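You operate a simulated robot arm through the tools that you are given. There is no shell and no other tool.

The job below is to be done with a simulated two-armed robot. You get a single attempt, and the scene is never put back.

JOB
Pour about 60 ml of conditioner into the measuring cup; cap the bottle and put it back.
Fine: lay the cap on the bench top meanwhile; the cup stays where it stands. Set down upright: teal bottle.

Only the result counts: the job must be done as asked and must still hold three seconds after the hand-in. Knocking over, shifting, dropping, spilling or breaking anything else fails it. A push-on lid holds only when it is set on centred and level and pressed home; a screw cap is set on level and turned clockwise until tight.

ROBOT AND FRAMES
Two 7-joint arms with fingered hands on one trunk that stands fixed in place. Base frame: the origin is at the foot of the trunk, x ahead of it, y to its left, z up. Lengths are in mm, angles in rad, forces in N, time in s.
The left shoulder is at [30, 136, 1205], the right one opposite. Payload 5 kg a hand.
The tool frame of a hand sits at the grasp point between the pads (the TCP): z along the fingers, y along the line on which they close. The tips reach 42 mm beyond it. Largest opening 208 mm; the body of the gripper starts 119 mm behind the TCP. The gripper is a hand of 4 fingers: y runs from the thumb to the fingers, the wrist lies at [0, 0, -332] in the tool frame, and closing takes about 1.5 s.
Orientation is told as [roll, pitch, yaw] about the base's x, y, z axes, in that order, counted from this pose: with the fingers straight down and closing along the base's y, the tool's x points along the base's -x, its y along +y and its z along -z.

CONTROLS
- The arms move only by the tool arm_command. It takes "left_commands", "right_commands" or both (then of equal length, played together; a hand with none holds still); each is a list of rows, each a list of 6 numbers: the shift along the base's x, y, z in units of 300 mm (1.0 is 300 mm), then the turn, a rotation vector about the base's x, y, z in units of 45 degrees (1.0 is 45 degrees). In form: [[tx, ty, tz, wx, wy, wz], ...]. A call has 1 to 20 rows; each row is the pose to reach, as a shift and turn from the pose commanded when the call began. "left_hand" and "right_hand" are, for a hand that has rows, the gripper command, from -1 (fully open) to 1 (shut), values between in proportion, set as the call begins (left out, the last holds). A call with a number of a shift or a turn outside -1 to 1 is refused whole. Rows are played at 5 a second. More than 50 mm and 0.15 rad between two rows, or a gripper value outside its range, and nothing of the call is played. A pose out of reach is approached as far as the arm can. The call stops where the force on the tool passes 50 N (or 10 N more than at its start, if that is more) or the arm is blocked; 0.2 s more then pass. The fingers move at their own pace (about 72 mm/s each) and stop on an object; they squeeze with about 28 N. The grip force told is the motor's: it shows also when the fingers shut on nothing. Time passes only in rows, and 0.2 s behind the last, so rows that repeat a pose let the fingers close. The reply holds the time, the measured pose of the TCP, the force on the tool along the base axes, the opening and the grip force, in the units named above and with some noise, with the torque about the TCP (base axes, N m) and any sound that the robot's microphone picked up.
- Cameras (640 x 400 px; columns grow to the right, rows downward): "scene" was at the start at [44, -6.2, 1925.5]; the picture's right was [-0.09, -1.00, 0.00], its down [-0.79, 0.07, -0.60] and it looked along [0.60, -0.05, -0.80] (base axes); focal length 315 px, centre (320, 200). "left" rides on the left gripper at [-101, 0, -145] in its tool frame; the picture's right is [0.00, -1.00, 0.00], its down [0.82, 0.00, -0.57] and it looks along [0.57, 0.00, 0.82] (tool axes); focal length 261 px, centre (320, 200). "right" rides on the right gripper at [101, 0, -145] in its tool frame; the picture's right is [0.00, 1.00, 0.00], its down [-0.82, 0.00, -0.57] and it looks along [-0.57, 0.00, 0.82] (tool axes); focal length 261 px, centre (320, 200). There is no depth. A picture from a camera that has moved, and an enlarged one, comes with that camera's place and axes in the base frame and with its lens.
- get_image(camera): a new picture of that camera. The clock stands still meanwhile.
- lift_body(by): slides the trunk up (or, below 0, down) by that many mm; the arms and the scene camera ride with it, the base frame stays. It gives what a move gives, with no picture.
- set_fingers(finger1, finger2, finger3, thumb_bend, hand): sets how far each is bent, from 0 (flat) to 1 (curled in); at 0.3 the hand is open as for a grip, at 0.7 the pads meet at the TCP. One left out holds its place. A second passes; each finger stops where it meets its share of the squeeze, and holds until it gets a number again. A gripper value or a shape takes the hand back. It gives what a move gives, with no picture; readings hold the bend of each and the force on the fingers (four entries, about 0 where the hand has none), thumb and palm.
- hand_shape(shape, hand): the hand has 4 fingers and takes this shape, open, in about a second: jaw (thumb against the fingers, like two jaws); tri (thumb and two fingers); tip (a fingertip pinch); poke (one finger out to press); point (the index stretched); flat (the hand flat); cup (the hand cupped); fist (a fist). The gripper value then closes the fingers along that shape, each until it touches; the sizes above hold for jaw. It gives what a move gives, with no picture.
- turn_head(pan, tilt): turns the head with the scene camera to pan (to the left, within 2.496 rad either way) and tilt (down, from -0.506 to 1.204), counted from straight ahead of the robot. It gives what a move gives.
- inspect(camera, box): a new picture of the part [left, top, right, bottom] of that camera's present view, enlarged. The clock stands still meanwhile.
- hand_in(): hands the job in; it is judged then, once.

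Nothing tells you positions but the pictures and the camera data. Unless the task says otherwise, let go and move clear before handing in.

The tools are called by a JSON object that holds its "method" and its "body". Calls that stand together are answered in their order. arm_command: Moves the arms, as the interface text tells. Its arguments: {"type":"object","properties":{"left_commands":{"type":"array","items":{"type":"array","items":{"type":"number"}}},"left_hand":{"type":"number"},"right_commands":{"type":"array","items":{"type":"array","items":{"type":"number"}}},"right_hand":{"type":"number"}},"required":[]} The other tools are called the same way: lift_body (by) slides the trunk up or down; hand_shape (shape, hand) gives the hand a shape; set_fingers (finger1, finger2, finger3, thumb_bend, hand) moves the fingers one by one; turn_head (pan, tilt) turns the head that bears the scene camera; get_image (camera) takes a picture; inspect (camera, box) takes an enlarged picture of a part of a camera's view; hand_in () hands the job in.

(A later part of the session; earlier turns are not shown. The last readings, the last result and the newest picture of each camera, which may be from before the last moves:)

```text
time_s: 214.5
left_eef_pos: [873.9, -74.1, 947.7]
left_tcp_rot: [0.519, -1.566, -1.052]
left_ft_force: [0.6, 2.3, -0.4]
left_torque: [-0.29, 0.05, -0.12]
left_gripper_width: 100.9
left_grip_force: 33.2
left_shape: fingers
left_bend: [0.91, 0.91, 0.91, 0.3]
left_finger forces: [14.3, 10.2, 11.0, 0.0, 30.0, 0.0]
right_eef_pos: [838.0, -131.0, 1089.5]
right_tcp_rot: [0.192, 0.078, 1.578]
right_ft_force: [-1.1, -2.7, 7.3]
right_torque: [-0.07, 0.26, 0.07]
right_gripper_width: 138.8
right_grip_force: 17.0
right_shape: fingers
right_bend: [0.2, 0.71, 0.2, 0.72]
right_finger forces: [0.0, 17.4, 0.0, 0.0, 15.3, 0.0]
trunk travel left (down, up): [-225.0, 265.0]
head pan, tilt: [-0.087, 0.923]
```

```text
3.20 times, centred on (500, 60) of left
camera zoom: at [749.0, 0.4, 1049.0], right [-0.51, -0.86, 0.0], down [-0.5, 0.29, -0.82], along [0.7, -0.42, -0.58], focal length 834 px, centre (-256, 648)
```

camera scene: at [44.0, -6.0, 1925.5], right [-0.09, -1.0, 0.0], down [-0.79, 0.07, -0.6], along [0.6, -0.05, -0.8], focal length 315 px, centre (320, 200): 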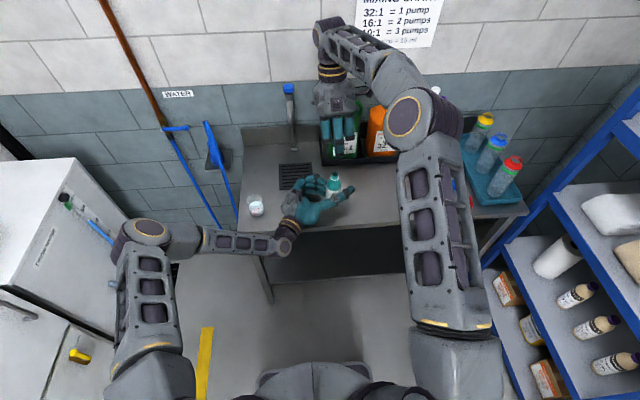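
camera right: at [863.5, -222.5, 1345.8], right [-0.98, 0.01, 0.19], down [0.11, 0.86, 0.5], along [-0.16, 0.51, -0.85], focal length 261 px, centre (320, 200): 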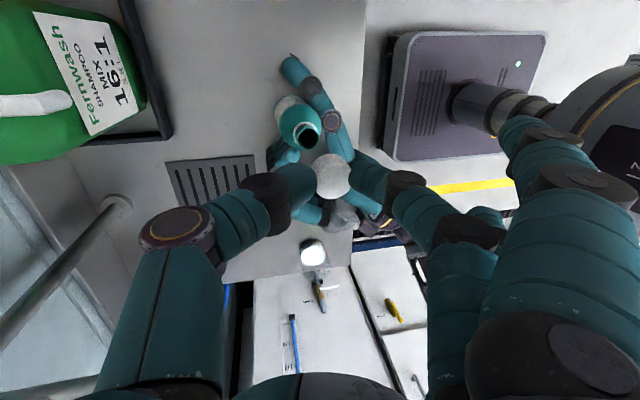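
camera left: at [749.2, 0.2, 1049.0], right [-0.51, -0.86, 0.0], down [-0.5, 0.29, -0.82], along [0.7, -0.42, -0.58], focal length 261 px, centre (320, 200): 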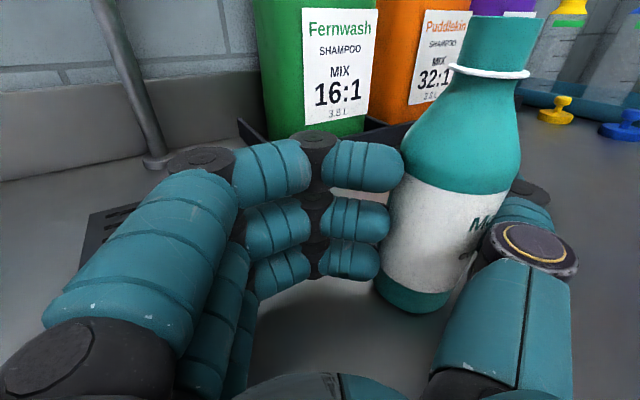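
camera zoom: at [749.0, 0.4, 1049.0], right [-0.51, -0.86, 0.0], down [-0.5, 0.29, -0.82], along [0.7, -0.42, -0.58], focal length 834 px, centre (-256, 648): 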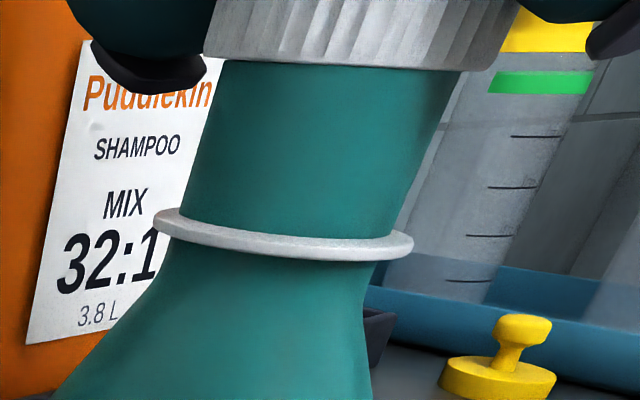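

{"method": "inspect", "body": {"camera": "right", "box": [280, 120, 360, 185]}}

{"method": "inspect", "body": {"camera": "scene", "box": [318, 155, 353, 185]}}

```text
6.15 times, centred on (320, 152) of right
camera zoom: at [865.2, -220.2, 1238.0], right [-0.98, 0.01, 0.19], down [0.11, 0.86, 0.49], along [-0.16, 0.51, -0.85], focal length 1604 px, centre (320, 492)
```

zoom: 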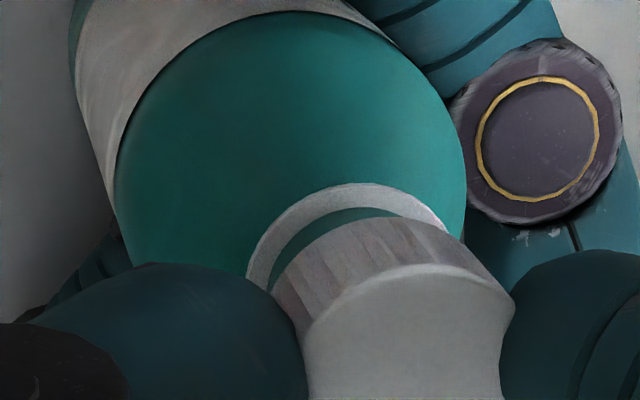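

```text
13.33 times, centred on (336, 170) of scene
camera zoom: at [43.5, -6.0, 1925.6], right [-0.09, -1.0, 0.0], down [-0.79, 0.07, -0.6], along [0.6, -0.05, -0.8], focal length 4196 px, centre (113, 600)
```

zoom: 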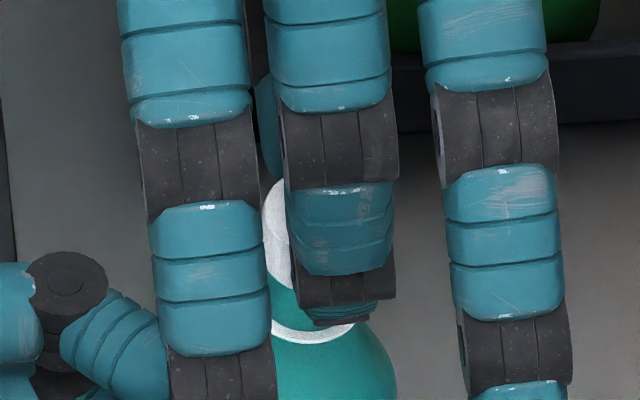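

The cap is about 1 mm short in x. I'll correct that, keep light downward pressure, and start turning clockwise.

{"method": "arm_command", "body": {"right_commands": [[0.002, 0.0003, 0, 0, 0, 0], [0.0035, 0.0007, -0.002, 0, 0, 0], [0.0035, 0.0007, -0.004, 0, 0, 0], [0.0035, 0.0007, -0.004, 0, 0, 0]]}}

{"method": "inspect", "body": {"camera": "left", "box": [400, 0, 600, 120]}}

```text
time_s: 215.5
left_eef_pos: [872.9, -74.9, 948.3]
left_tcp_rot: [0.527, -1.565, -1.065]
left_ft_force: [1.7, 4.2, -4.1]
left_torque: [-0.31, 0.02, -0.13]
left_gripper_width: 100.9
left_grip_force: 32.6
left_shape: fingers
left_bend: [0.91, 0.91, 0.91, 0.3]
left_finger forces: [15.6, 10.6, 10.2, 0.1, 28.5, 0.1]
right_eef_pos: [838.5, -130.1, 1087.4]
right_tcp_rot: [0.192, 0.079, 1.576]
right_ft_force: [-2.4, -4.9, 9.9]
right_torque: [-0.07, 0.39, 0.11]
right_gripper_width: 138.3
right_grip_force: 17.0
right_shape: fingers
right_bend: [0.2, 0.71, 0.2, 0.72]
right_finger forces: [0.0, 18.3, 0.0, 0.1, 14.8, 0.0]
trunk travel left (down, up): [-225.0, 265.0]
head pan, tilt: [-0.087, 0.923]
```

```text
3.20 times, centred on (500, 60) of left
camera zoom: at [749.0, 0.5, 1049.0], right [-0.51, -0.86, 0.0], down [-0.5, 0.29, -0.82], along [0.7, -0.42, -0.58], focal length 834 px, centre (-256, 648)
```

zoom: 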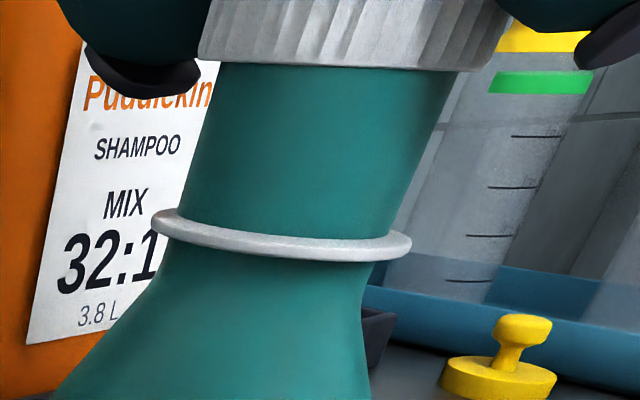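

I'll relieve the small lateral load, curl fingers 1 and 3 back in, and then begin the clockwise turn about the neck axis.

{"method": "set_fingers", "body": {"hand": "right", "finger1": 1.0, "finger3": 1.0}}

{"method": "arm_command", "body": {"right_commands": [[-0.002, -0.004, 0, 0, 0, 0], [-0.002, -0.004, 0, 0, 0, 0]]}}

{"method": "arm_command", "body": {"right_commands": [[-0.0013, -0.0071, -0.0005, 0, 0, -0.167], [-0.0036, -0.014, -0.001, 0, 0, -0.333], [-0.0067, -0.0205, -0.0015, 0, 0, -0.5], [-0.0107, -0.0266, -0.002, 0, 0, -0.667], [-0.0154, -0.0321, -0.0025, 0, 0, -0.833], [-0.0208, -0.0369, -0.003, 0, 0, -1.0]]}}

{"method": "inspect", "body": {"camera": "left", "box": [400, 0, 600, 120]}}

```text
time_s: 216.5
left_eef_pos: [873.8, -73.9, 948.4]
left_tcp_rot: [0.527, -1.566, -1.061]
left_ft_force: [1.7, 4.7, -4.5]
left_torque: [-0.19, -0.08, -0.26]
left_gripper_width: 100.7
left_grip_force: 32.8
left_shape: fingers
left_bend: [0.91, 0.91, 0.91, 0.3]
left_finger forces: [15.4, 10.7, 10.6, 0.1, 28.4, 0.1]
right_eef_pos: [839.8, -130.0, 1088.5]
right_tcp_rot: [0.191, 0.079, 1.577]
right_ft_force: [-2.5, -4.3, 13.1]
right_torque: [-0.12, 0.4, 0.16]
right_gripper_width: 67.6
right_grip_force: 16.6
right_shape: fingers
right_bend: [1.0, 0.71, 1.0, 0.72]
right_finger forces: [0.0, 18.3, 0.1, 0.0, 15.2, 0.0]
trunk travel left (down, up): [-225.0, 265.0]
head pan, tilt: [-0.087, 0.923]
```

```text
time_s: 217.1
left_eef_pos: [872.7, -73.5, 948.0]
left_tcp_rot: [0.55, -1.566, -1.086]
left_ft_force: [0.8, 3.2, -4.9]
left_torque: [0.09, -0.24, -0.18]
left_gripper_width: 100.4
left_grip_force: 32.3
left_shape: fingers
left_bend: [0.91, 0.91, 0.91, 0.3]
left_finger forces: [13.0, 10.5, 12.1, 0.0, 29.1, 0.1]
right_eef_pos: [838.8, -130.5, 1087.4]
right_tcp_rot: [0.192, 0.077, 1.576]
right_ft_force: [-0.3, -2.2, 11.3]
right_torque: [-0.02, 0.38, 0.06]
right_gripper_width: 67.6
right_grip_force: 17.2
right_shape: fingers
right_bend: [1.0, 0.71, 1.0, 0.72]
right_finger forces: [0.0, 17.6, 0.0, 0.0, 16.2, 0.0]
trunk travel left (down, up): [-225.0, 265.0]
head pan, tilt: [-0.087, 0.923]
```

```text
time_s: 218.5
left_eef_pos: [873.4, -74.2, 947.3]
left_tcp_rot: [0.568, -1.566, -1.103]
left_ft_force: [4.1, 3.7, -5.3]
left_torque: [-0.24, -0.06, 0.01]
left_gripper_width: 101.0
left_grip_force: 37.4
left_shape: fingers
left_bend: [0.91, 0.91, 0.91, 0.3]
left_finger forces: [17.7, 22.2, 10.7, 0.1, 25.7, 0.1]
right_eef_pos: [831.5, -142.0, 1086.2]
right_tcp_rot: [0.193, 0.078, 0.787]
right_ft_force: [-2.8, -3.1, 10.2]
right_torque: [0.16, 0.3, 0.14]
right_gripper_width: 67.5
right_grip_force: 17.9
right_shape: fingers
right_bend: [1.0, 0.71, 1.0, 0.72]
right_finger forces: [0.0, 17.7, 0.0, 0.1, 17.6, 0.0]
trunk travel left (down, up): [-225.0, 265.0]
head pan, tilt: [-0.087, 0.923]
```

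```text
3.20 times, centred on (500, 60) of left
camera zoom: at [749.1, 0.3, 1049.2], right [-0.51, -0.86, 0.0], down [-0.5, 0.29, -0.82], along [0.7, -0.42, -0.58], focal length 834 px, centre (-256, 648)
```

zoom: 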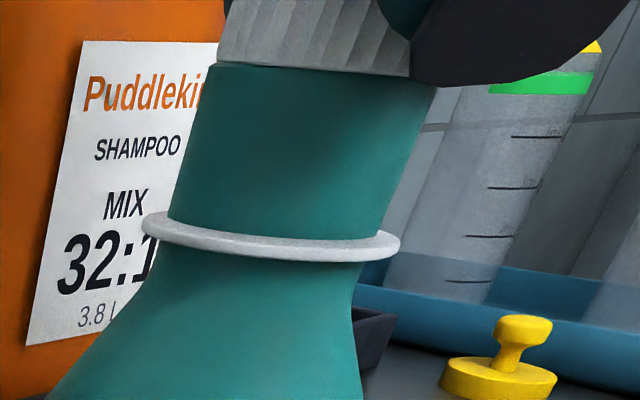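

The cap got pushed off-centre relative to the neck during the turn, so it isn't seated yet. I'll lift it slightly, return to yaw 90°, reopen the view and align more exactly.

{"method": "arm_command", "body": {"right_commands": [[0, 0, 0.012, 0, 0, 0], [0, 0, 0.025, 0, 0, 0], [0.0054, 0.0048, 0.025, 0, 0, 0.167], [0.0101, 0.0103, 0.025, 0, 0, 0.333], [0.0141, 0.0164, 0.025, 0, 0, 0.5], [0.0172, 0.0229, 0.025, 0, 0, 0.667], [0.0195, 0.0298, 0.025, 0, 0, 0.833], [0.0208, 0.0369, 0.025, 0, 0, 1.0], [0.0208, 0.0369, 0.025, 0, 0, 1.0]]}}

{"method": "set_fingers", "body": {"hand": "right", "finger1": 0.2, "finger3": 0.2}}

{"method": "inspect", "body": {"camera": "left", "box": [400, 0, 600, 120]}}

{"method": "inspect", "body": {"camera": "right", "box": [280, 110, 380, 195]}}

```text
time_s: 220.5
left_eef_pos: [872.7, -72.8, 948.4]
left_tcp_rot: [0.556, -1.566, -1.09]
left_ft_force: [-0.3, -1.0, 2.8]
left_torque: [-0.23, 0.21, 0.0]
left_gripper_width: 100.9
left_grip_force: 34.7
left_shape: fingers
left_bend: [0.91, 0.91, 0.91, 0.3]
left_finger forces: [15.8, 13.7, 10.7, 0.1, 29.1, 0.1]
right_eef_pos: [837.7, -132.9, 1093.9]
right_tcp_rot: [0.193, 0.078, 1.578]
right_ft_force: [0.0, -0.6, 1.1]
right_torque: [0.01, 0.0, 0.05]
right_gripper_width: 67.7
right_grip_force: 15.6
right_shape: fingers
right_bend: [1.0, 0.71, 1.0, 0.72]
right_finger forces: [0.0, 15.8, 0.0, 0.0, 15.6, 0.1]
trunk travel left (down, up): [-225.0, 265.0]
head pan, tilt: [-0.087, 0.923]
```

```text
time_s: 221.5
left_eef_pos: [873.2, -74.8, 947.5]
left_tcp_rot: [0.541, -1.565, -1.079]
left_ft_force: [-0.7, 0.4, 3.9]
left_torque: [-0.29, 0.28, -0.01]
left_gripper_width: 101.0
left_grip_force: 33.5
left_shape: fingers
left_bend: [0.91, 0.91, 0.91, 0.3]
left_finger forces: [16.3, 10.7, 11.1, 0.0, 29.1, 0.1]
right_eef_pos: [837.1, -131.6, 1093.5]
right_tcp_rot: [0.193, 0.076, 1.577]
right_ft_force: [0.3, -0.5, 0.6]
right_torque: [-0.01, 0.05, 0.0]
right_gripper_width: 138.4
right_grip_force: 15.6
right_shape: fingers
right_bend: [0.2, 0.71, 0.2, 0.72]
right_finger forces: [0.0, 15.8, 0.0, 0.0, 15.6, 0.0]
trunk travel left (down, up): [-225.0, 265.0]
head pan, tilt: [-0.087, 0.923]
```

```text
3.20 times, centred on (500, 60) of left
camera zoom: at [749.1, 0.2, 1049.2], right [-0.51, -0.86, 0.0], down [-0.5, 0.29, -0.82], along [0.7, -0.42, -0.58], focal length 834 px, centre (-256, 648)
```

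zoom: 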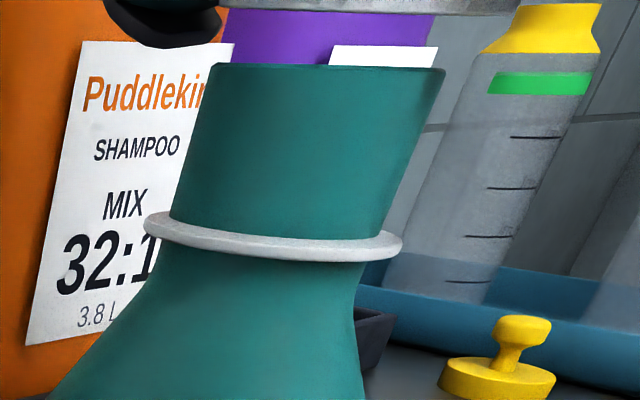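

```text
4.71 times, centred on (330, 152) of right
camera zoom: at [866.0, -220.9, 1243.3], right [-0.98, 0.01, 0.19], down [0.11, 0.86, 0.5], along [-0.16, 0.51, -0.85], focal length 1227 px, centre (273, 424)
```

zoom: 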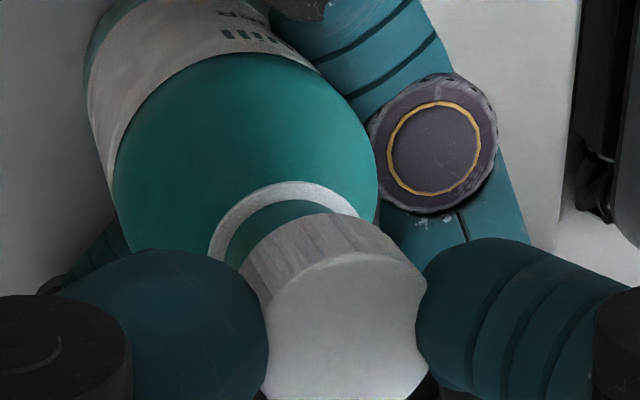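

Both cameras agree the cap must move +1.2 mm in x and +2.4 mm in y to be coaxial with the neck. I'll correct that and lower.

{"method": "arm_command", "body": {"right_commands": [[0.0042, 0.0078, 0, 0, 0, 0], [0.0042, 0.0078, -0.007, 0, 0, 0], [0.0042, 0.0078, -0.014, 0, 0, 0], [0.0042, 0.0078, -0.014, 0, 0, 0]]}}

{"method": "inspect", "body": {"camera": "left", "box": [400, 0, 600, 120]}}

{"method": "inspect", "body": {"camera": "right", "box": [280, 110, 380, 195]}}

```text
time_s: 222.5
left_eef_pos: [873.2, -74.4, 947.5]
left_tcp_rot: [0.548, -1.565, -1.086]
left_ft_force: [-0.1, -0.9, 3.5]
left_torque: [-0.29, 0.31, 0.0]
left_gripper_width: 101.0
left_grip_force: 33.9
left_shape: fingers
left_bend: [0.91, 0.91, 0.91, 0.3]
left_finger forces: [16.6, 10.3, 11.5, 0.0, 29.0, 0.1]
right_eef_pos: [838.5, -130.6, 1090.6]
right_tcp_rot: [0.193, 0.077, 1.576]
right_ft_force: [-0.4, 0.3, -0.1]
right_torque: [0.0, -0.02, -0.04]
right_gripper_width: 138.6
right_grip_force: 16.4
right_shape: fingers
right_bend: [0.2, 0.71, 0.2, 0.72]
right_finger forces: [0.0, 15.8, 0.1, 0.1, 15.6, 0.0]
trunk travel left (down, up): [-225.0, 265.0]
head pan, tilt: [-0.087, 0.923]
```

```text
3.20 times, centred on (500, 60) of left
camera zoom: at [749.1, 0.1, 1049.2], right [-0.51, -0.86, 0.0], down [-0.5, 0.29, -0.82], along [0.7, -0.42, -0.58], focal length 834 px, centre (-256, 648)
```

zoom: 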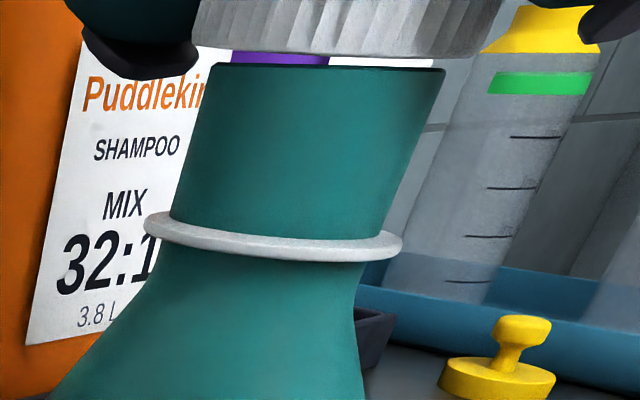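

```text
4.71 times, centred on (330, 152) of right
camera zoom: at [867.3, -219.3, 1239.4], right [-0.98, 0.01, 0.19], down [0.11, 0.86, 0.5], along [-0.16, 0.51, -0.85], focal length 1227 px, centre (273, 424)
```

zoom: 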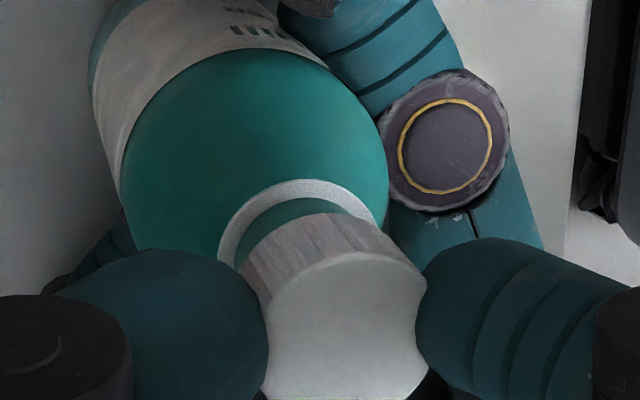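

{"method": "arm_command", "body": {"right_commands": [[0.0014, 0.0027, 0, 0, 0, 0], [0.0014, 0.0027, -0.007, 0, 0, 0], [0.0014, 0.0027, -0.014, 0, 0, 0], [0.0014, 0.0027, -0.014, 0, 0, 0]]}}

{"method": "inspect", "body": {"camera": "left", "box": [400, 0, 600, 120]}}

{"method": "inspect", "body": {"camera": "right", "box": [280, 110, 380, 195]}}

```text
time_s: 223.5
left_eef_pos: [872.7, -75.2, 947.8]
left_tcp_rot: [0.553, -1.566, -1.087]
left_ft_force: [0.5, 0.5, 0.9]
left_torque: [-0.35, 0.05, -0.01]
left_gripper_width: 101.0
left_grip_force: 36.5
left_shape: fingers
left_bend: [0.91, 0.91, 0.91, 0.3]
left_finger forces: [17.7, 14.5, 11.1, 0.0, 29.1, 0.0]
right_eef_pos: [839.4, -128.3, 1087.1]
right_tcp_rot: [0.191, 0.08, 1.577]
right_ft_force: [0.4, -1.1, 9.9]
right_torque: [-0.01, 0.26, 0.01]
right_gripper_width: 138.2
right_grip_force: 16.6
right_shape: fingers
right_bend: [0.2, 0.71, 0.2, 0.72]
right_finger forces: [0.0, 16.4, 0.0, 0.1, 16.9, 0.1]
trunk travel left (down, up): [-225.0, 265.0]
head pan, tilt: [-0.087, 0.923]
```

```text
3.20 times, centred on (500, 60) of left
camera zoom: at [748.7, 0.3, 1049.2], right [-0.51, -0.86, 0.0], down [-0.5, 0.29, -0.82], along [0.7, -0.42, -0.58], focal length 834 px, centre (-256, 648)
```

zoom: 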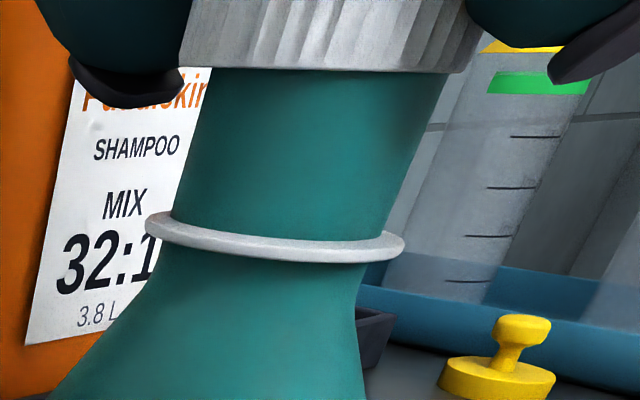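

```text
4.71 times, centred on (330, 152) of right
camera zoom: at [867.3, -217.8, 1235.8], right [-0.98, 0.01, 0.19], down [0.11, 0.86, 0.5], along [-0.16, 0.51, -0.85], focal length 1227 px, centre (273, 424)
```

zoom: 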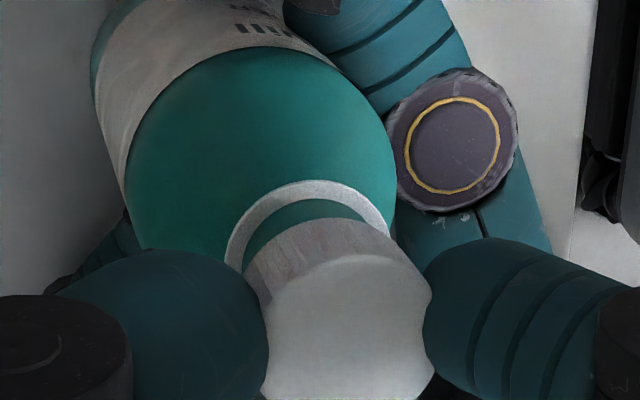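

The cap now sits centred and level on the mouth with about 10 N of pressure. I'll curl the outer fingers and turn clockwise 45° about the measured axis.

{"method": "set_fingers", "body": {"hand": "right", "finger1": 1.0, "finger3": 1.0}}

{"method": "arm_command", "body": {"right_commands": [[-0.0009, -0.0075, -0.0005, 0, 0, -0.167], [-0.0028, -0.0148, -0.001, 0, 0, -0.333], [-0.0057, -0.0218, -0.0015, 0, 0, -0.5], [-0.0094, -0.0284, -0.002, 0, 0, -0.667], [-0.0139, -0.0344, -0.0025, 0, 0, -0.833], [-0.0192, -0.0398, -0.003, 0, 0, -1.0]]}}

{"method": "inspect", "body": {"camera": "left", "box": [400, 0, 600, 120]}}

```text
time_s: 224.5
left_eef_pos: [872.9, -75.1, 948.1]
left_tcp_rot: [0.558, -1.567, -1.094]
left_ft_force: [-0.1, 0.9, -1.2]
left_torque: [-0.24, -0.09, -0.11]
left_gripper_width: 101.1
left_grip_force: 36.9
left_shape: fingers
left_bend: [0.91, 0.91, 0.91, 0.3]
left_finger forces: [17.4, 15.7, 11.3, 0.1, 29.6, 0.1]
right_eef_pos: [839.6, -127.7, 1085.9]
right_tcp_rot: [0.192, 0.08, 1.576]
right_ft_force: [1.7, -1.4, 13.5]
right_torque: [-0.04, 0.3, 0.07]
right_gripper_width: 67.4
right_grip_force: 16.5
right_shape: fingers
right_bend: [1.0, 0.71, 1.0, 0.72]
right_finger forces: [0.0, 16.9, 0.0, 0.0, 17.8, 0.0]
trunk travel left (down, up): [-225.0, 265.0]
head pan, tilt: [-0.087, 0.923]
```

```text
time_s: 225.9
left_eef_pos: [874.3, -75.0, 947.0]
left_tcp_rot: [0.566, -1.567, -1.102]
left_ft_force: [0.4, 0.0, 2.3]
left_torque: [-0.22, 0.15, 0.05]
left_gripper_width: 101.2
left_grip_force: 34.3
left_shape: fingers
left_bend: [0.91, 0.91, 0.91, 0.3]
left_finger forces: [15.5, 10.9, 12.0, 0.0, 28.8, 0.1]
right_eef_pos: [832.9, -140.6, 1085.7]
right_tcp_rot: [0.191, 0.077, 0.787]
right_ft_force: [0.6, -0.6, 0.9]
right_torque: [0.01, -0.02, -0.02]
right_gripper_width: 67.6
right_grip_force: 15.5
right_shape: fingers
right_bend: [1.0, 0.71, 1.0, 0.72]
right_finger forces: [0.0, 15.8, 0.1, 0.0, 15.8, 0.1]
trunk travel left (down, up): [-225.0, 265.0]
head pan, tilt: [-0.087, 0.923]
```

```text
3.20 times, centred on (500, 60) of left
camera zoom: at [749.0, 0.0, 1049.2], right [-0.51, -0.86, 0.0], down [-0.5, 0.29, -0.82], along [0.7, -0.42, -0.58], focal length 834 px, centre (-256, 648)
```

zoom: 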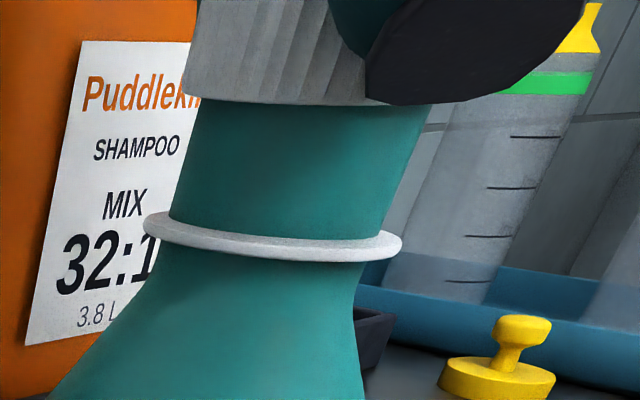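

The cap dropped over the neck by about 5 mm and the contact force vanished, so it is now around the neck. I'll lower it gently to meet the thread.

{"method": "arm_command", "body": {"right_commands": [[0, 0, -0.005, 0, 0, 0], [0, 0, -0.01, 0, 0, 0], [0, 0, -0.013, 0, 0, 0], [0, 0, -0.013, 0, 0, 0]]}}

{"method": "inspect", "body": {"camera": "left", "box": [400, 0, 600, 120]}}

```text
time_s: 226.9
left_eef_pos: [873.8, -74.3, 946.5]
left_tcp_rot: [0.525, -1.567, -1.061]
left_ft_force: [0.3, 0.4, 2.2]
left_torque: [-0.23, 0.2, -0.01]
left_gripper_width: 101.0
left_grip_force: 33.0
left_shape: fingers
left_bend: [0.91, 0.91, 0.91, 0.3]
left_finger forces: [15.8, 9.5, 11.7, 0.0, 28.9, 0.1]
right_eef_pos: [832.9, -140.4, 1080.8]
right_tcp_rot: [0.192, 0.079, 0.791]
right_ft_force: [0.3, 0.2, -0.8]
right_torque: [0.0, 0.0, 0.02]
right_gripper_width: 67.4
right_grip_force: 15.7
right_shape: fingers
right_bend: [1.0, 0.71, 1.0, 0.72]
right_finger forces: [0.0, 15.8, 0.0, 0.0, 15.8, 0.0]
trunk travel left (down, up): [-225.0, 265.0]
head pan, tilt: [-0.087, 0.923]
```

```text
3.20 times, centred on (500, 60) of left
camera zoom: at [749.1, 0.1, 1049.1], right [-0.51, -0.86, 0.0], down [-0.5, 0.29, -0.82], along [0.7, -0.42, -0.58], focal length 834 px, centre (-256, 648)
```

zoom: 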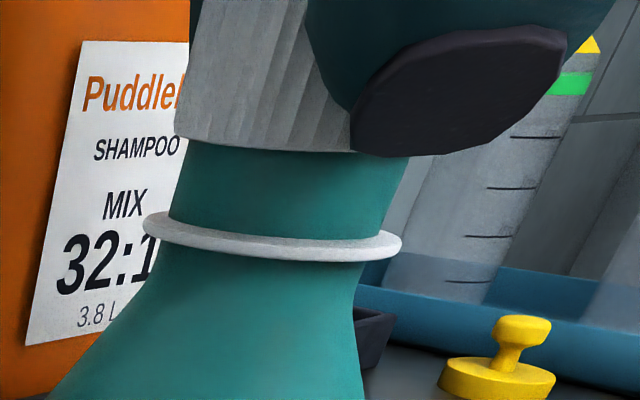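

{"method": "arm_command", "body": {"right_commands": [[0, 0, -0.004, 0, 0, 0], [0, 0, -0.008, 0, 0, 0], [0, 0, -0.01, 0, 0, 0], [0, 0, -0.01, 0, 0, 0]]}}

{"method": "inspect", "body": {"camera": "left", "box": [400, 0, 600, 120]}}

```text
time_s: 227.9
left_eef_pos: [873.0, -74.1, 947.9]
left_tcp_rot: [0.536, -1.566, -1.07]
left_ft_force: [-0.6, -0.1, 4.3]
left_torque: [-0.28, 0.24, 0.01]
left_gripper_width: 101.1
left_grip_force: 33.0
left_shape: fingers
left_bend: [0.91, 0.91, 0.91, 0.3]
left_finger forces: [16.1, 9.0, 11.8, 0.1, 28.9, 0.0]
right_eef_pos: [834.4, -139.7, 1078.3]
right_tcp_rot: [0.192, 0.078, 0.791]
right_ft_force: [-0.1, -0.2, -0.3]
right_torque: [-0.03, -0.02, 0.0]
right_gripper_width: 67.3
right_grip_force: 15.4
right_shape: fingers
right_bend: [1.0, 0.71, 1.0, 0.72]
right_finger forces: [0.0, 15.8, 0.0, 0.0, 15.7, 0.1]
trunk travel left (down, up): [-225.0, 265.0]
head pan, tilt: [-0.087, 0.923]
```

```text
3.20 times, centred on (500, 60) of left
camera zoom: at [749.1, 0.1, 1049.1], right [-0.51, -0.86, 0.0], down [-0.5, 0.29, -0.82], along [0.7, -0.42, -0.58], focal length 834 px, centre (-256, 648)
```

zoom: 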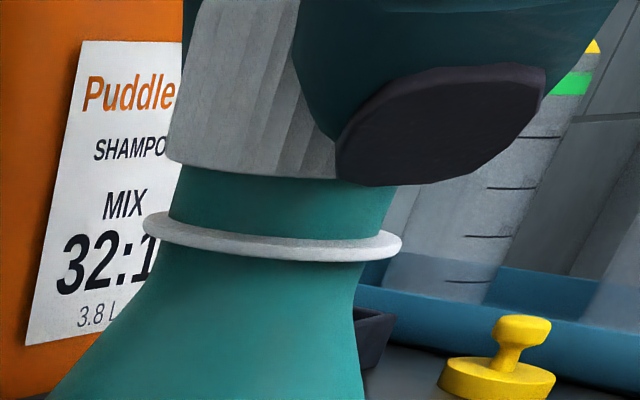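

The cap still slides freely, now about 4 mm above its tight position. I'll turn clockwise with slight descent so the thread catches.

{"method": "arm_command", "body": {"right_commands": [[-0.006, -0.0046, -0.0007, 0, 0, -0.167], [-0.0125, -0.0085, -0.0013, 0, 0, -0.333], [-0.0194, -0.0114, -0.002, 0, 0, -0.5], [-0.0267, -0.0134, -0.0027, 0, 0, -0.667], [-0.0342, -0.0145, -0.0033, 0, 0, -0.833], [-0.0418, -0.0145, -0.004, 0, 0, -1.0]]}}

{"method": "inspect", "body": {"camera": "left", "box": [400, 0, 600, 120]}}

```text
time_s: 229.3
left_eef_pos: [873.7, -74.2, 948.5]
left_tcp_rot: [0.553, -1.565, -1.088]
left_ft_force: [-3.1, 0.3, 6.1]
left_torque: [-0.29, 0.12, -0.19]
left_gripper_width: 101.4
left_grip_force: 36.4
left_shape: fingers
left_bend: [0.91, 0.91, 0.91, 0.3]
left_finger forces: [15.6, 13.8, 11.5, 0.1, 31.2, 0.0]
right_eef_pos: [820.7, -144.9, 1077.1]
right_tcp_rot: [0.194, 0.078, 0.004]
right_ft_force: [1.7, 1.3, -2.3]
right_torque: [0.1, -0.08, 0.0]
right_gripper_width: 68.2
right_grip_force: 14.3
right_shape: fingers
right_bend: [1.0, 0.71, 1.0, 0.72]
right_finger forces: [0.0, 14.8, 0.1, 0.0, 13.6, 0.0]
trunk travel left (down, up): [-225.0, 265.0]
head pan, tilt: [-0.087, 0.923]
```

```text
3.20 times, centred on (500, 60) of left
camera zoom: at [748.9, 0.0, 1049.2], right [-0.51, -0.86, 0.0], down [-0.5, 0.29, -0.82], along [0.7, -0.42, -0.58], focal length 834 px, centre (-256, 648)
```

zoom: 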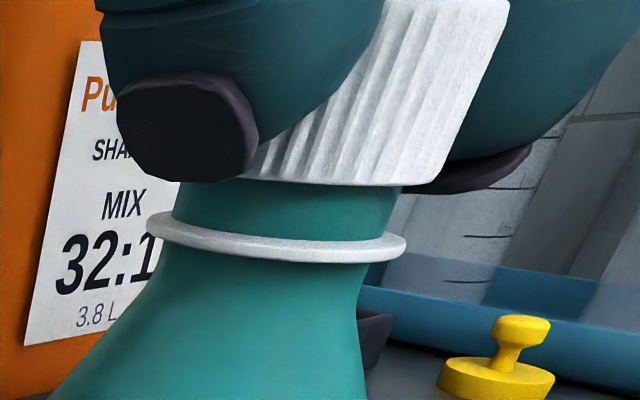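

The hand is now being pulled gently down, so the thread has caught. I'll continue clockwise another 45°, following it down.

{"method": "arm_command", "body": {"right_commands": [[-0.0075, 0.0009, -0.0008, 0, 0, -0.167], [-0.0148, 0.0028, -0.0016, 0, 0, -0.333], [-0.0218, 0.0057, -0.0024, 0, 0, -0.5], [-0.0284, 0.0094, -0.0032, 0, 0, -0.667], [-0.0344, 0.0139, -0.004, 0, 0, -0.833], [-0.0398, 0.0192, -0.0045, 0, 0, -1.0]]}}

{"method": "inspect", "body": {"camera": "left", "box": [400, 0, 600, 120]}}

```text
time_s: 230.7
left_eef_pos: [873.1, -74.8, 947.5]
left_tcp_rot: [0.531, -1.564, -1.067]
left_ft_force: [-1.9, 0.0, 3.8]
left_torque: [-0.46, 0.25, -0.17]
left_gripper_width: 101.0
left_grip_force: 34.5
left_shape: fingers
left_bend: [0.91, 0.91, 0.91, 0.3]
left_finger forces: [12.9, 14.2, 11.1, 0.1, 30.4, 0.1]
right_eef_pos: [810.2, -139.3, 1076.0]
right_tcp_rot: [0.191, 0.078, -0.783]
right_ft_force: [1.8, -0.3, -0.3]
right_torque: [0.05, -0.08, -0.02]
right_gripper_width: 67.9
right_grip_force: 15.0
right_shape: fingers
right_bend: [1.0, 0.71, 1.0, 0.72]
right_finger forces: [0.0, 14.9, 0.0, 0.0, 14.5, 0.0]
trunk travel left (down, up): [-225.0, 265.0]
head pan, tilt: [-0.087, 0.923]
```

```text
3.20 times, centred on (500, 60) of left
camera zoom: at [749.0, 0.3, 1049.1], right [-0.51, -0.86, 0.0], down [-0.5, 0.29, -0.82], along [0.7, -0.42, -0.58], focal length 834 px, centre (-256, 648)
```

zoom: 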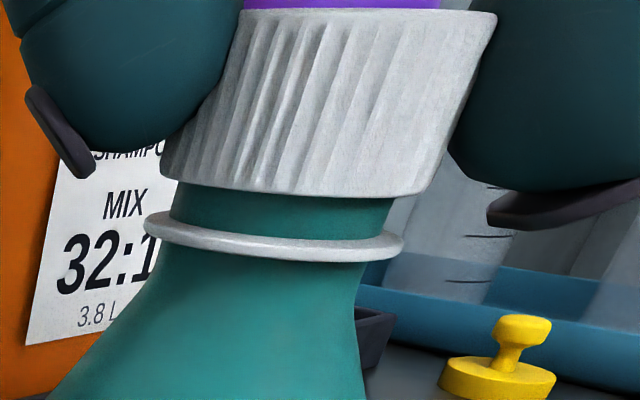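

The cap is level on the neck and about 1.8 mm from its tight height. I'll continue another 45° clockwise.

{"method": "arm_command", "body": {"right_commands": [[-0.0046, 0.006, -0.0006, 0, 0, -0.167], [-0.0085, 0.0125, -0.0012, 0, 0, -0.333], [-0.0114, 0.0194, -0.0018, 0, 0, -0.5], [-0.0134, 0.0267, -0.0024, 0, 0, -0.667], [-0.0145, 0.0342, -0.003, 0, 0, -0.833], [-0.0145, 0.0418, -0.0035, 0, 0, -1.0]]}}

{"method": "inspect", "body": {"camera": "left", "box": [400, 0, 600, 120]}}

```text
time_s: 232.1
left_eef_pos: [874.1, -73.6, 947.8]
left_tcp_rot: [0.5, -1.565, -1.034]
left_ft_force: [-2.8, 4.1, 3.0]
left_torque: [-0.49, 0.12, -0.48]
left_gripper_width: 101.2
left_grip_force: 38.4
left_shape: fingers
left_bend: [0.92, 0.91, 0.91, 0.3]
left_finger forces: [13.8, 20.8, 11.0, 0.0, 30.6, 0.1]
right_eef_pos: [804.6, -126.7, 1073.3]
right_tcp_rot: [0.192, 0.076, -1.567]
right_ft_force: [3.2, -2.7, 3.3]
right_torque: [-0.15, -0.18, -0.02]
right_gripper_width: 67.7
right_grip_force: 14.3
right_shape: fingers
right_bend: [1.0, 0.71, 1.0, 0.72]
right_finger forces: [0.1, 16.0, 0.0, 0.1, 13.1, 0.1]
trunk travel left (down, up): [-225.0, 265.0]
head pan, tilt: [-0.087, 0.923]
```

```text
3.20 times, centred on (500, 60) of left
camera zoom: at [748.9, 0.5, 1049.0], right [-0.51, -0.86, 0.0], down [-0.5, 0.29, -0.82], along [0.7, -0.42, -0.58], focal length 834 px, centre (-256, 648)
```

zoom: 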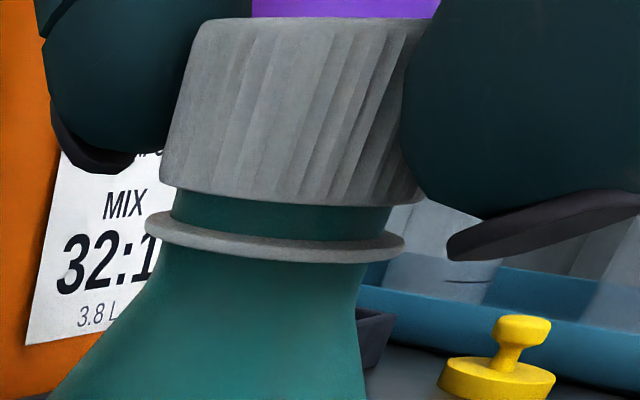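

{"method": "arm_command", "body": {"right_commands": [[0.0009, 0.0075, -0.0005, 0, 0, -0.167], [0.0028, 0.0148, -0.001, 0, 0, -0.333], [0.0057, 0.0218, -0.0015, 0, 0, -0.5], [0.0094, 0.0284, -0.002, 0, 0, -0.667]]}}

{"method": "inspect", "body": {"camera": "left", "box": [400, 0, 600, 120]}}

```text
time_s: 233.1
left_eef_pos: [873.8, -74.2, 948.0]
left_tcp_rot: [0.485, -1.566, -1.023]
left_ft_force: [-1.7, 3.7, 0.4]
left_torque: [-0.45, 0.0, -0.34]
left_gripper_width: 101.5
left_grip_force: 38.8
left_shape: fingers
left_bend: [0.92, 0.91, 0.91, 0.3]
left_finger forces: [14.0, 22.8, 11.1, 0.1, 30.2, 0.1]
right_eef_pos: [806.9, -118.2, 1073.4]
right_tcp_rot: [0.192, 0.08, -2.091]
right_ft_force: [1.9, -3.4, 5.4]
right_torque: [-0.23, -0.2, -0.06]
right_gripper_width: 67.4
right_grip_force: 15.0
right_shape: fingers
right_bend: [1.0, 0.71, 1.0, 0.72]
right_finger forces: [0.0, 17.5, 0.0, 0.0, 13.4, 0.0]
trunk travel left (down, up): [-225.0, 265.0]
head pan, tilt: [-0.087, 0.923]
```

```text
3.20 times, centred on (500, 60) of left
camera zoom: at [749.0, 0.3, 1049.0], right [-0.51, -0.86, 0.0], down [-0.5, 0.29, -0.82], along [0.7, -0.42, -0.58], focal length 834 px, centre (-256, 648)
```

zoom: 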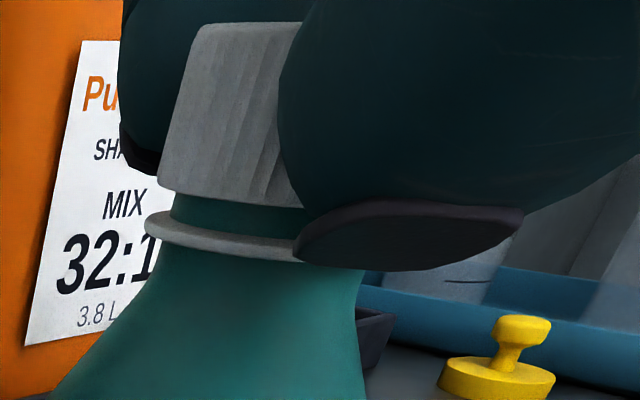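

The cap is nearly home and my wrist is near its clockwise limit. I'll release, lift clear, unwind the wrist to +90°, and take a fresh grip for the final tightening.

{"method": "set_fingers", "body": {"hand": "right", "finger2": 0.55, "thumb_bend": 0.55}}

{"method": "inspect", "body": {"camera": "left", "box": [340, 0, 640, 200]}}

{"method": "arm_command", "body": {"right_commands": [[0, 0, 0.03, 0, 0, 0], [0, 0, 0.08, 0, 0, 0], [0, 0, 0.15, 0, 0, 0], [0, 0, 0.23, 0, 0, 0], [0, 0, 0.3, 0, 0, 0], [0, 0, 0.3, 0, 0, 0]]}}

{"method": "get_image", "body": {"camera": "left"}}

{"method": "inspect", "body": {"camera": "scene", "box": [310, 150, 360, 200]}}

```text
time_s: 234.1
left_eef_pos: [873.0, -73.5, 947.7]
left_tcp_rot: [0.52, -1.565, -1.056]
left_ft_force: [0.0, -1.2, 1.6]
left_torque: [-0.19, 0.15, 0.05]
left_gripper_width: 101.1
left_grip_force: 34.3
left_shape: fingers
left_bend: [0.91, 0.91, 0.91, 0.3]
left_finger forces: [11.2, 15.3, 12.7, 0.0, 29.7, 0.0]
right_eef_pos: [807.8, -118.3, 1072.8]
right_tcp_rot: [0.191, 0.076, -2.088]
right_ft_force: [0.9, -0.7, -0.4]
right_torque: [0.02, 0.01, 0.02]
right_gripper_width: 80.4
right_grip_force: 0.1
right_shape: fingers
right_bend: [1.0, 0.55, 1.0, 0.55]
right_finger forces: [0.0, 0.0, 0.0, 0.0, 0.0, 0.0]
trunk travel left (down, up): [-225.0, 265.0]
head pan, tilt: [-0.087, 0.923]
```

```text
2.00 times, centred on (490, 100) of left
camera zoom: at [749.1, 0.0, 1049.1], right [-0.51, -0.86, 0.0], down [-0.5, 0.29, -0.82], along [0.7, -0.42, -0.58], focal length 521 px, centre (-20, 400)
```

zoom: 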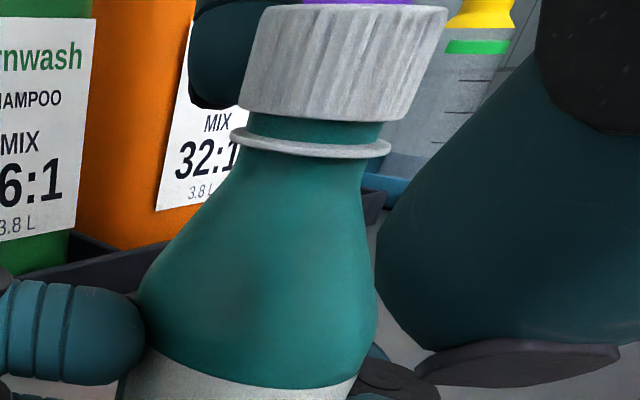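

```text
time_s: 235.5
left_eef_pos: [873.2, -74.4, 947.4]
left_tcp_rot: [0.475, -1.565, -1.013]
left_ft_force: [-1.5, -0.8, 2.0]
left_torque: [-0.18, 0.2, -0.08]
left_gripper_width: 101.1
left_grip_force: 34.4
left_shape: fingers
left_bend: [0.91, 0.91, 0.91, 0.3]
left_finger forces: [11.4, 14.5, 12.5, 0.0, 30.1, 0.0]
right_eef_pos: [807.1, -117.7, 1164.7]
right_tcp_rot: [0.19, 0.077, -2.089]
right_ft_force: [-0.3, 0.0, -0.2]
right_torque: [-0.04, -0.01, 0.0]
right_gripper_width: 80.3
right_grip_force: 0.1
right_shape: fingers
right_bend: [1.0, 0.55, 1.0, 0.55]
right_finger forces: [0.0, 0.0, 0.0, 0.0, 0.0, 0.1]
trunk travel left (down, up): [-225.0, 265.0]
head pan, tilt: [-0.087, 0.923]
```

```text
taken
camera left: at [749.2, 0.3, 1049.0], right [-0.51, -0.86, 0.0], down [-0.5, 0.29, -0.82], along [0.7, -0.42, -0.58], focal length 261 px, centre (320, 200)
```

left: 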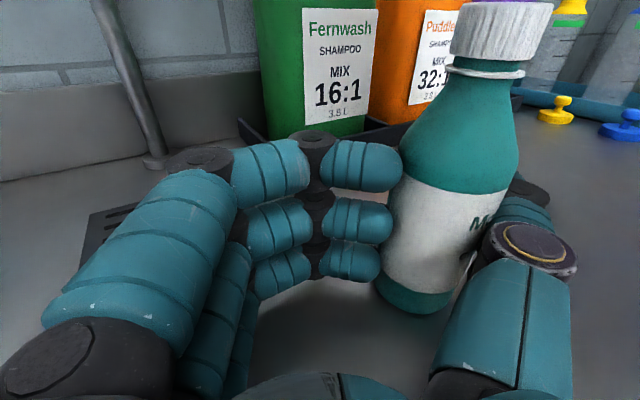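

```text
8.00 times, centred on (335, 175) of scene
camera zoom: at [44.0, -5.8, 1925.5], right [-0.09, -1.0, 0.0], down [-0.79, 0.07, -0.6], along [0.6, -0.05, -0.8], focal length 2518 px, centre (200, 400)
```

zoom: 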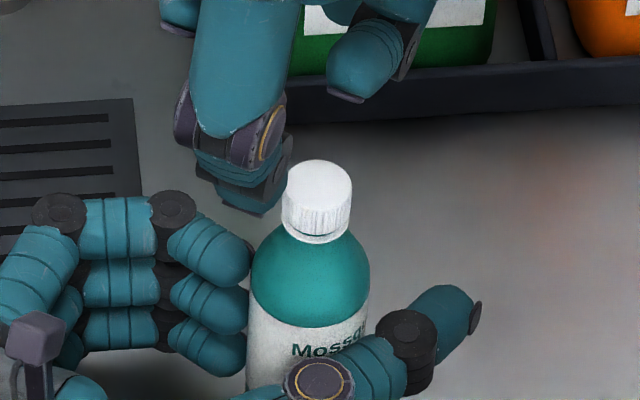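

The cap sits level on the bottle by itself. I'll zoom in to compare its gap with the original tight state.

{"method": "inspect", "body": {"camera": "left", "box": [400, 0, 600, 120]}}

{"method": "inspect", "body": {"camera": "scene", "box": [318, 160, 352, 194]}}

```text
3.20 times, centred on (500, 60) of left
camera zoom: at [749.2, 0.3, 1049.0], right [-0.51, -0.86, 0.0], down [-0.5, 0.29, -0.82], along [0.7, -0.42, -0.58], focal length 834 px, centre (-256, 648)
```

zoom: 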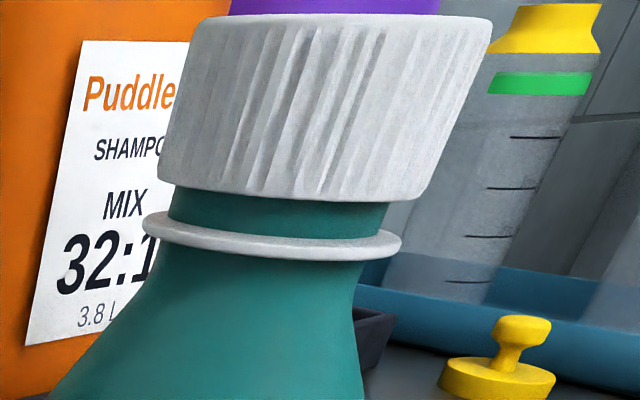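

```text
11.76 times, centred on (335, 177) of scene
camera zoom: at [44.0, -5.8, 1925.5], right [-0.09, -1.0, 0.0], down [-0.79, 0.07, -0.6], along [0.6, -0.05, -0.8], focal length 3702 px, centre (144, 471)
```

zoom: 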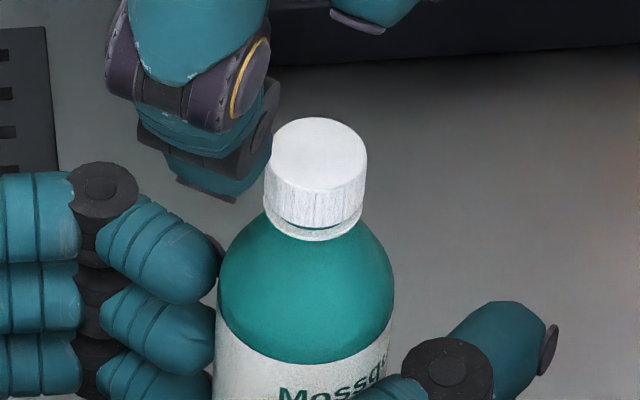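

The cap is threaded and level, with roughly 100° of turning left. I'll square the hand and unwind it to yaw +90° above the cap.

{"method": "arm_command", "body": {"right_commands": [[0.012, -0.009, 0, 0.009, 0.065, 0], [0.024, -0.018, 0, 0.018, 0.13, 0], [0.036, -0.027, 0, 0.027, 0.195, 0], [0.047, -0.035, 0, 0.035, 0.259, 0], [0.047, -0.035, 0, 0.035, 0.259, 0]]}}

{"method": "arm_command", "body": {"right_commands": [[0, 0, 0, 0, 0, 0.16], [0, 0, 0, 0, 0, 0.32], [0, 0, 0, 0, 0, 0.48], [0, 0, 0, 0, 0, 0.64], [0, 0, 0, 0, 0, 0.8], [0, 0, 0, 0, 0, 0.932]]}}

{"method": "arm_command", "body": {"right_commands": [[0, 0, 0, 0, 0, 0.16], [0, 0, 0, 0, 0, 0.32], [0, 0, 0, 0, 0, 0.48], [0, 0, 0, 0, 0, 0.64], [0, 0, 0, 0, 0, 0.8], [0, 0, 0, 0, 0, 0.932]]}}

{"method": "arm_command", "body": {"right_commands": [[0, 0, 0, 0, 0, 0.16], [0, 0, 0, 0, 0, 0.32], [0, 0, 0, 0, 0, 0.48], [0, 0, 0, 0, 0, 0.64], [0, 0, 0, 0, 0, 0.8], [0, 0, 0, 0, 0, 0.932]]}}

{"method": "arm_command", "body": {"right_commands": [[0, 0, 0, 0, 0, 0.16], [0, 0, 0, 0, 0, 0.32], [0, 0, 0, 0, 0, 0.48], [0, 0, 0, 0, 0, 0.64], [0, 0, 0, 0, 0, 0.8], [0, 0, 0, 0, 0, 0.932]]}}

{"method": "arm_command", "body": {"right_commands": [[0, 0, 0, 0, 0, 0.16], [0, 0, 0, 0, 0, 0.32], [0, 0, 0, 0, 0, 0.48], [0, 0, 0, 0, 0, 0.64], [0, 0, 0, 0, 0, 0.8], [0, 0, 0, 0, 0, 0.93], [0, 0, 0, 0, 0, 0.93]]}}

```text
time_s: 236.7
left_eef_pos: [873.4, -74.2, 947.3]
left_tcp_rot: [0.536, -1.566, -1.069]
left_ft_force: [0.4, -0.8, 3.0]
left_torque: [-0.17, 0.14, 0.0]
left_gripper_width: 100.9
left_grip_force: 33.3
left_shape: fingers
left_bend: [0.91, 0.91, 0.91, 0.3]
left_finger forces: [11.6, 12.4, 12.8, 0.0, 29.4, 0.0]
right_eef_pos: [823.6, -129.9, 1162.4]
right_tcp_rot: [0.002, 0.0, -2.096]
right_ft_force: [0.6, 0.4, -0.2]
right_torque: [0.03, -0.02, -0.01]
right_gripper_width: 80.4
right_grip_force: 0.1
right_shape: fingers
right_bend: [1.0, 0.55, 1.0, 0.55]
right_finger forces: [0.0, 0.1, 0.0, 0.0, 0.0, 0.1]
trunk travel left (down, up): [-225.0, 265.0]
head pan, tilt: [-0.087, 0.923]
```

```text
time_s: 238.1
left_eef_pos: [873.2, -74.6, 947.6]
left_tcp_rot: [0.52, -1.565, -1.054]
left_ft_force: [-0.5, 1.1, 2.9]
left_torque: [-0.19, 0.23, -0.08]
left_gripper_width: 100.9
left_grip_force: 33.3
left_shape: fingers
left_bend: [0.91, 0.91, 0.91, 0.3]
left_finger forces: [11.6, 12.7, 13.0, 0.0, 29.5, 0.0]
right_eef_pos: [821.4, -129.2, 1163.6]
right_tcp_rot: [0.002, -0.001, -1.362]
right_ft_force: [0.3, -0.2, 1.3]
right_torque: [0.02, 0.02, 0.0]
right_gripper_width: 80.3
right_grip_force: 0.1
right_shape: fingers
right_bend: [1.0, 0.55, 1.0, 0.55]
right_finger forces: [0.0, 0.0, 0.0, 0.0, 0.1, 0.0]
trunk travel left (down, up): [-225.0, 265.0]
head pan, tilt: [-0.087, 0.923]
```

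```text
time_s: 239.5
left_eef_pos: [874.2, -73.7, 947.7]
left_tcp_rot: [0.531, -1.566, -1.068]
left_ft_force: [-0.5, 0.9, 1.9]
left_torque: [-0.17, 0.19, -0.03]
left_gripper_width: 101.1
left_grip_force: 33.3
left_shape: fingers
left_bend: [0.91, 0.91, 0.91, 0.3]
left_finger forces: [11.6, 13.0, 13.0, 0.0, 29.5, 0.0]
right_eef_pos: [823.0, -129.0, 1164.3]
right_tcp_rot: [0.002, 0.001, -0.629]
right_ft_force: [0.4, -0.1, -0.3]
right_torque: [0.02, 0.01, 0.04]
right_gripper_width: 80.3
right_grip_force: 0.1
right_shape: fingers
right_bend: [1.0, 0.55, 1.0, 0.55]
right_finger forces: [0.0, 0.0, 0.0, 0.0, 0.0, 0.0]
trunk travel left (down, up): [-225.0, 265.0]
head pan, tilt: [-0.087, 0.923]
```

```text
time_s: 240.9
left_eef_pos: [873.5, -74.3, 947.1]
left_tcp_rot: [0.534, -1.564, -1.068]
left_ft_force: [-0.5, 0.3, 2.5]
left_torque: [-0.19, 0.18, -0.01]
left_gripper_width: 101.4
left_grip_force: 33.6
left_shape: fingers
left_bend: [0.91, 0.91, 0.91, 0.3]
left_finger forces: [11.5, 13.0, 13.0, 0.0, 29.4, 0.1]
right_eef_pos: [822.6, -128.6, 1163.1]
right_tcp_rot: [0.0, 0.0, 0.101]
right_ft_force: [-0.2, -0.1, 0.9]
right_torque: [0.03, -0.01, 0.0]
right_gripper_width: 80.3
right_grip_force: 0.1
right_shape: fingers
right_bend: [1.0, 0.55, 1.0, 0.55]
right_finger forces: [0.1, 0.0, 0.0, 0.0, 0.1, 0.0]
trunk travel left (down, up): [-225.0, 265.0]
head pan, tilt: [-0.087, 0.923]
```

```text
time_s: 242.3
left_eef_pos: [873.6, -73.4, 947.4]
left_tcp_rot: [0.514, -1.565, -1.052]
left_ft_force: [0.6, -0.1, 3.2]
left_torque: [-0.21, 0.21, -0.03]
left_gripper_width: 101.2
left_grip_force: 33.7
left_shape: fingers
left_bend: [0.91, 0.91, 0.91, 0.3]
left_finger forces: [11.6, 13.1, 13.0, 0.1, 29.5, 0.0]
right_eef_pos: [820.7, -128.9, 1164.1]
right_tcp_rot: [0.001, -0.002, 0.834]
right_ft_force: [0.3, 0.0, 0.3]
right_torque: [0.04, -0.05, -0.02]
right_gripper_width: 80.5
right_grip_force: 0.1
right_shape: fingers
right_bend: [1.0, 0.55, 1.0, 0.55]
right_finger forces: [0.0, 0.0, 0.0, 0.0, 0.1, 0.0]
trunk travel left (down, up): [-225.0, 265.0]
head pan, tilt: [-0.087, 0.923]
```

```text
time_s: 243.9
left_eef_pos: [872.9, -74.6, 947.0]
left_tcp_rot: [0.522, -1.565, -1.057]
left_ft_force: [0.0, -0.1, 1.9]
left_torque: [-0.18, 0.2, 0.0]
left_gripper_width: 101.2
left_grip_force: 33.9
left_shape: fingers
left_bend: [0.91, 0.91, 0.91, 0.3]
left_finger forces: [11.6, 13.2, 12.9, 0.1, 29.5, 0.0]
right_eef_pos: [821.3, -127.6, 1163.8]
right_tcp_rot: [0.002, 0.0, 1.563]
right_ft_force: [0.0, -0.5, -0.2]
right_torque: [0.0, -0.02, 0.02]
right_gripper_width: 80.1
right_grip_force: 0.0
right_shape: fingers
right_bend: [1.0, 0.55, 1.0, 0.55]
right_finger forces: [0.1, 0.0, 0.1, 0.0, 0.0, 0.0]
trunk travel left (down, up): [-225.0, 265.0]
head pan, tilt: [-0.087, 0.923]
```

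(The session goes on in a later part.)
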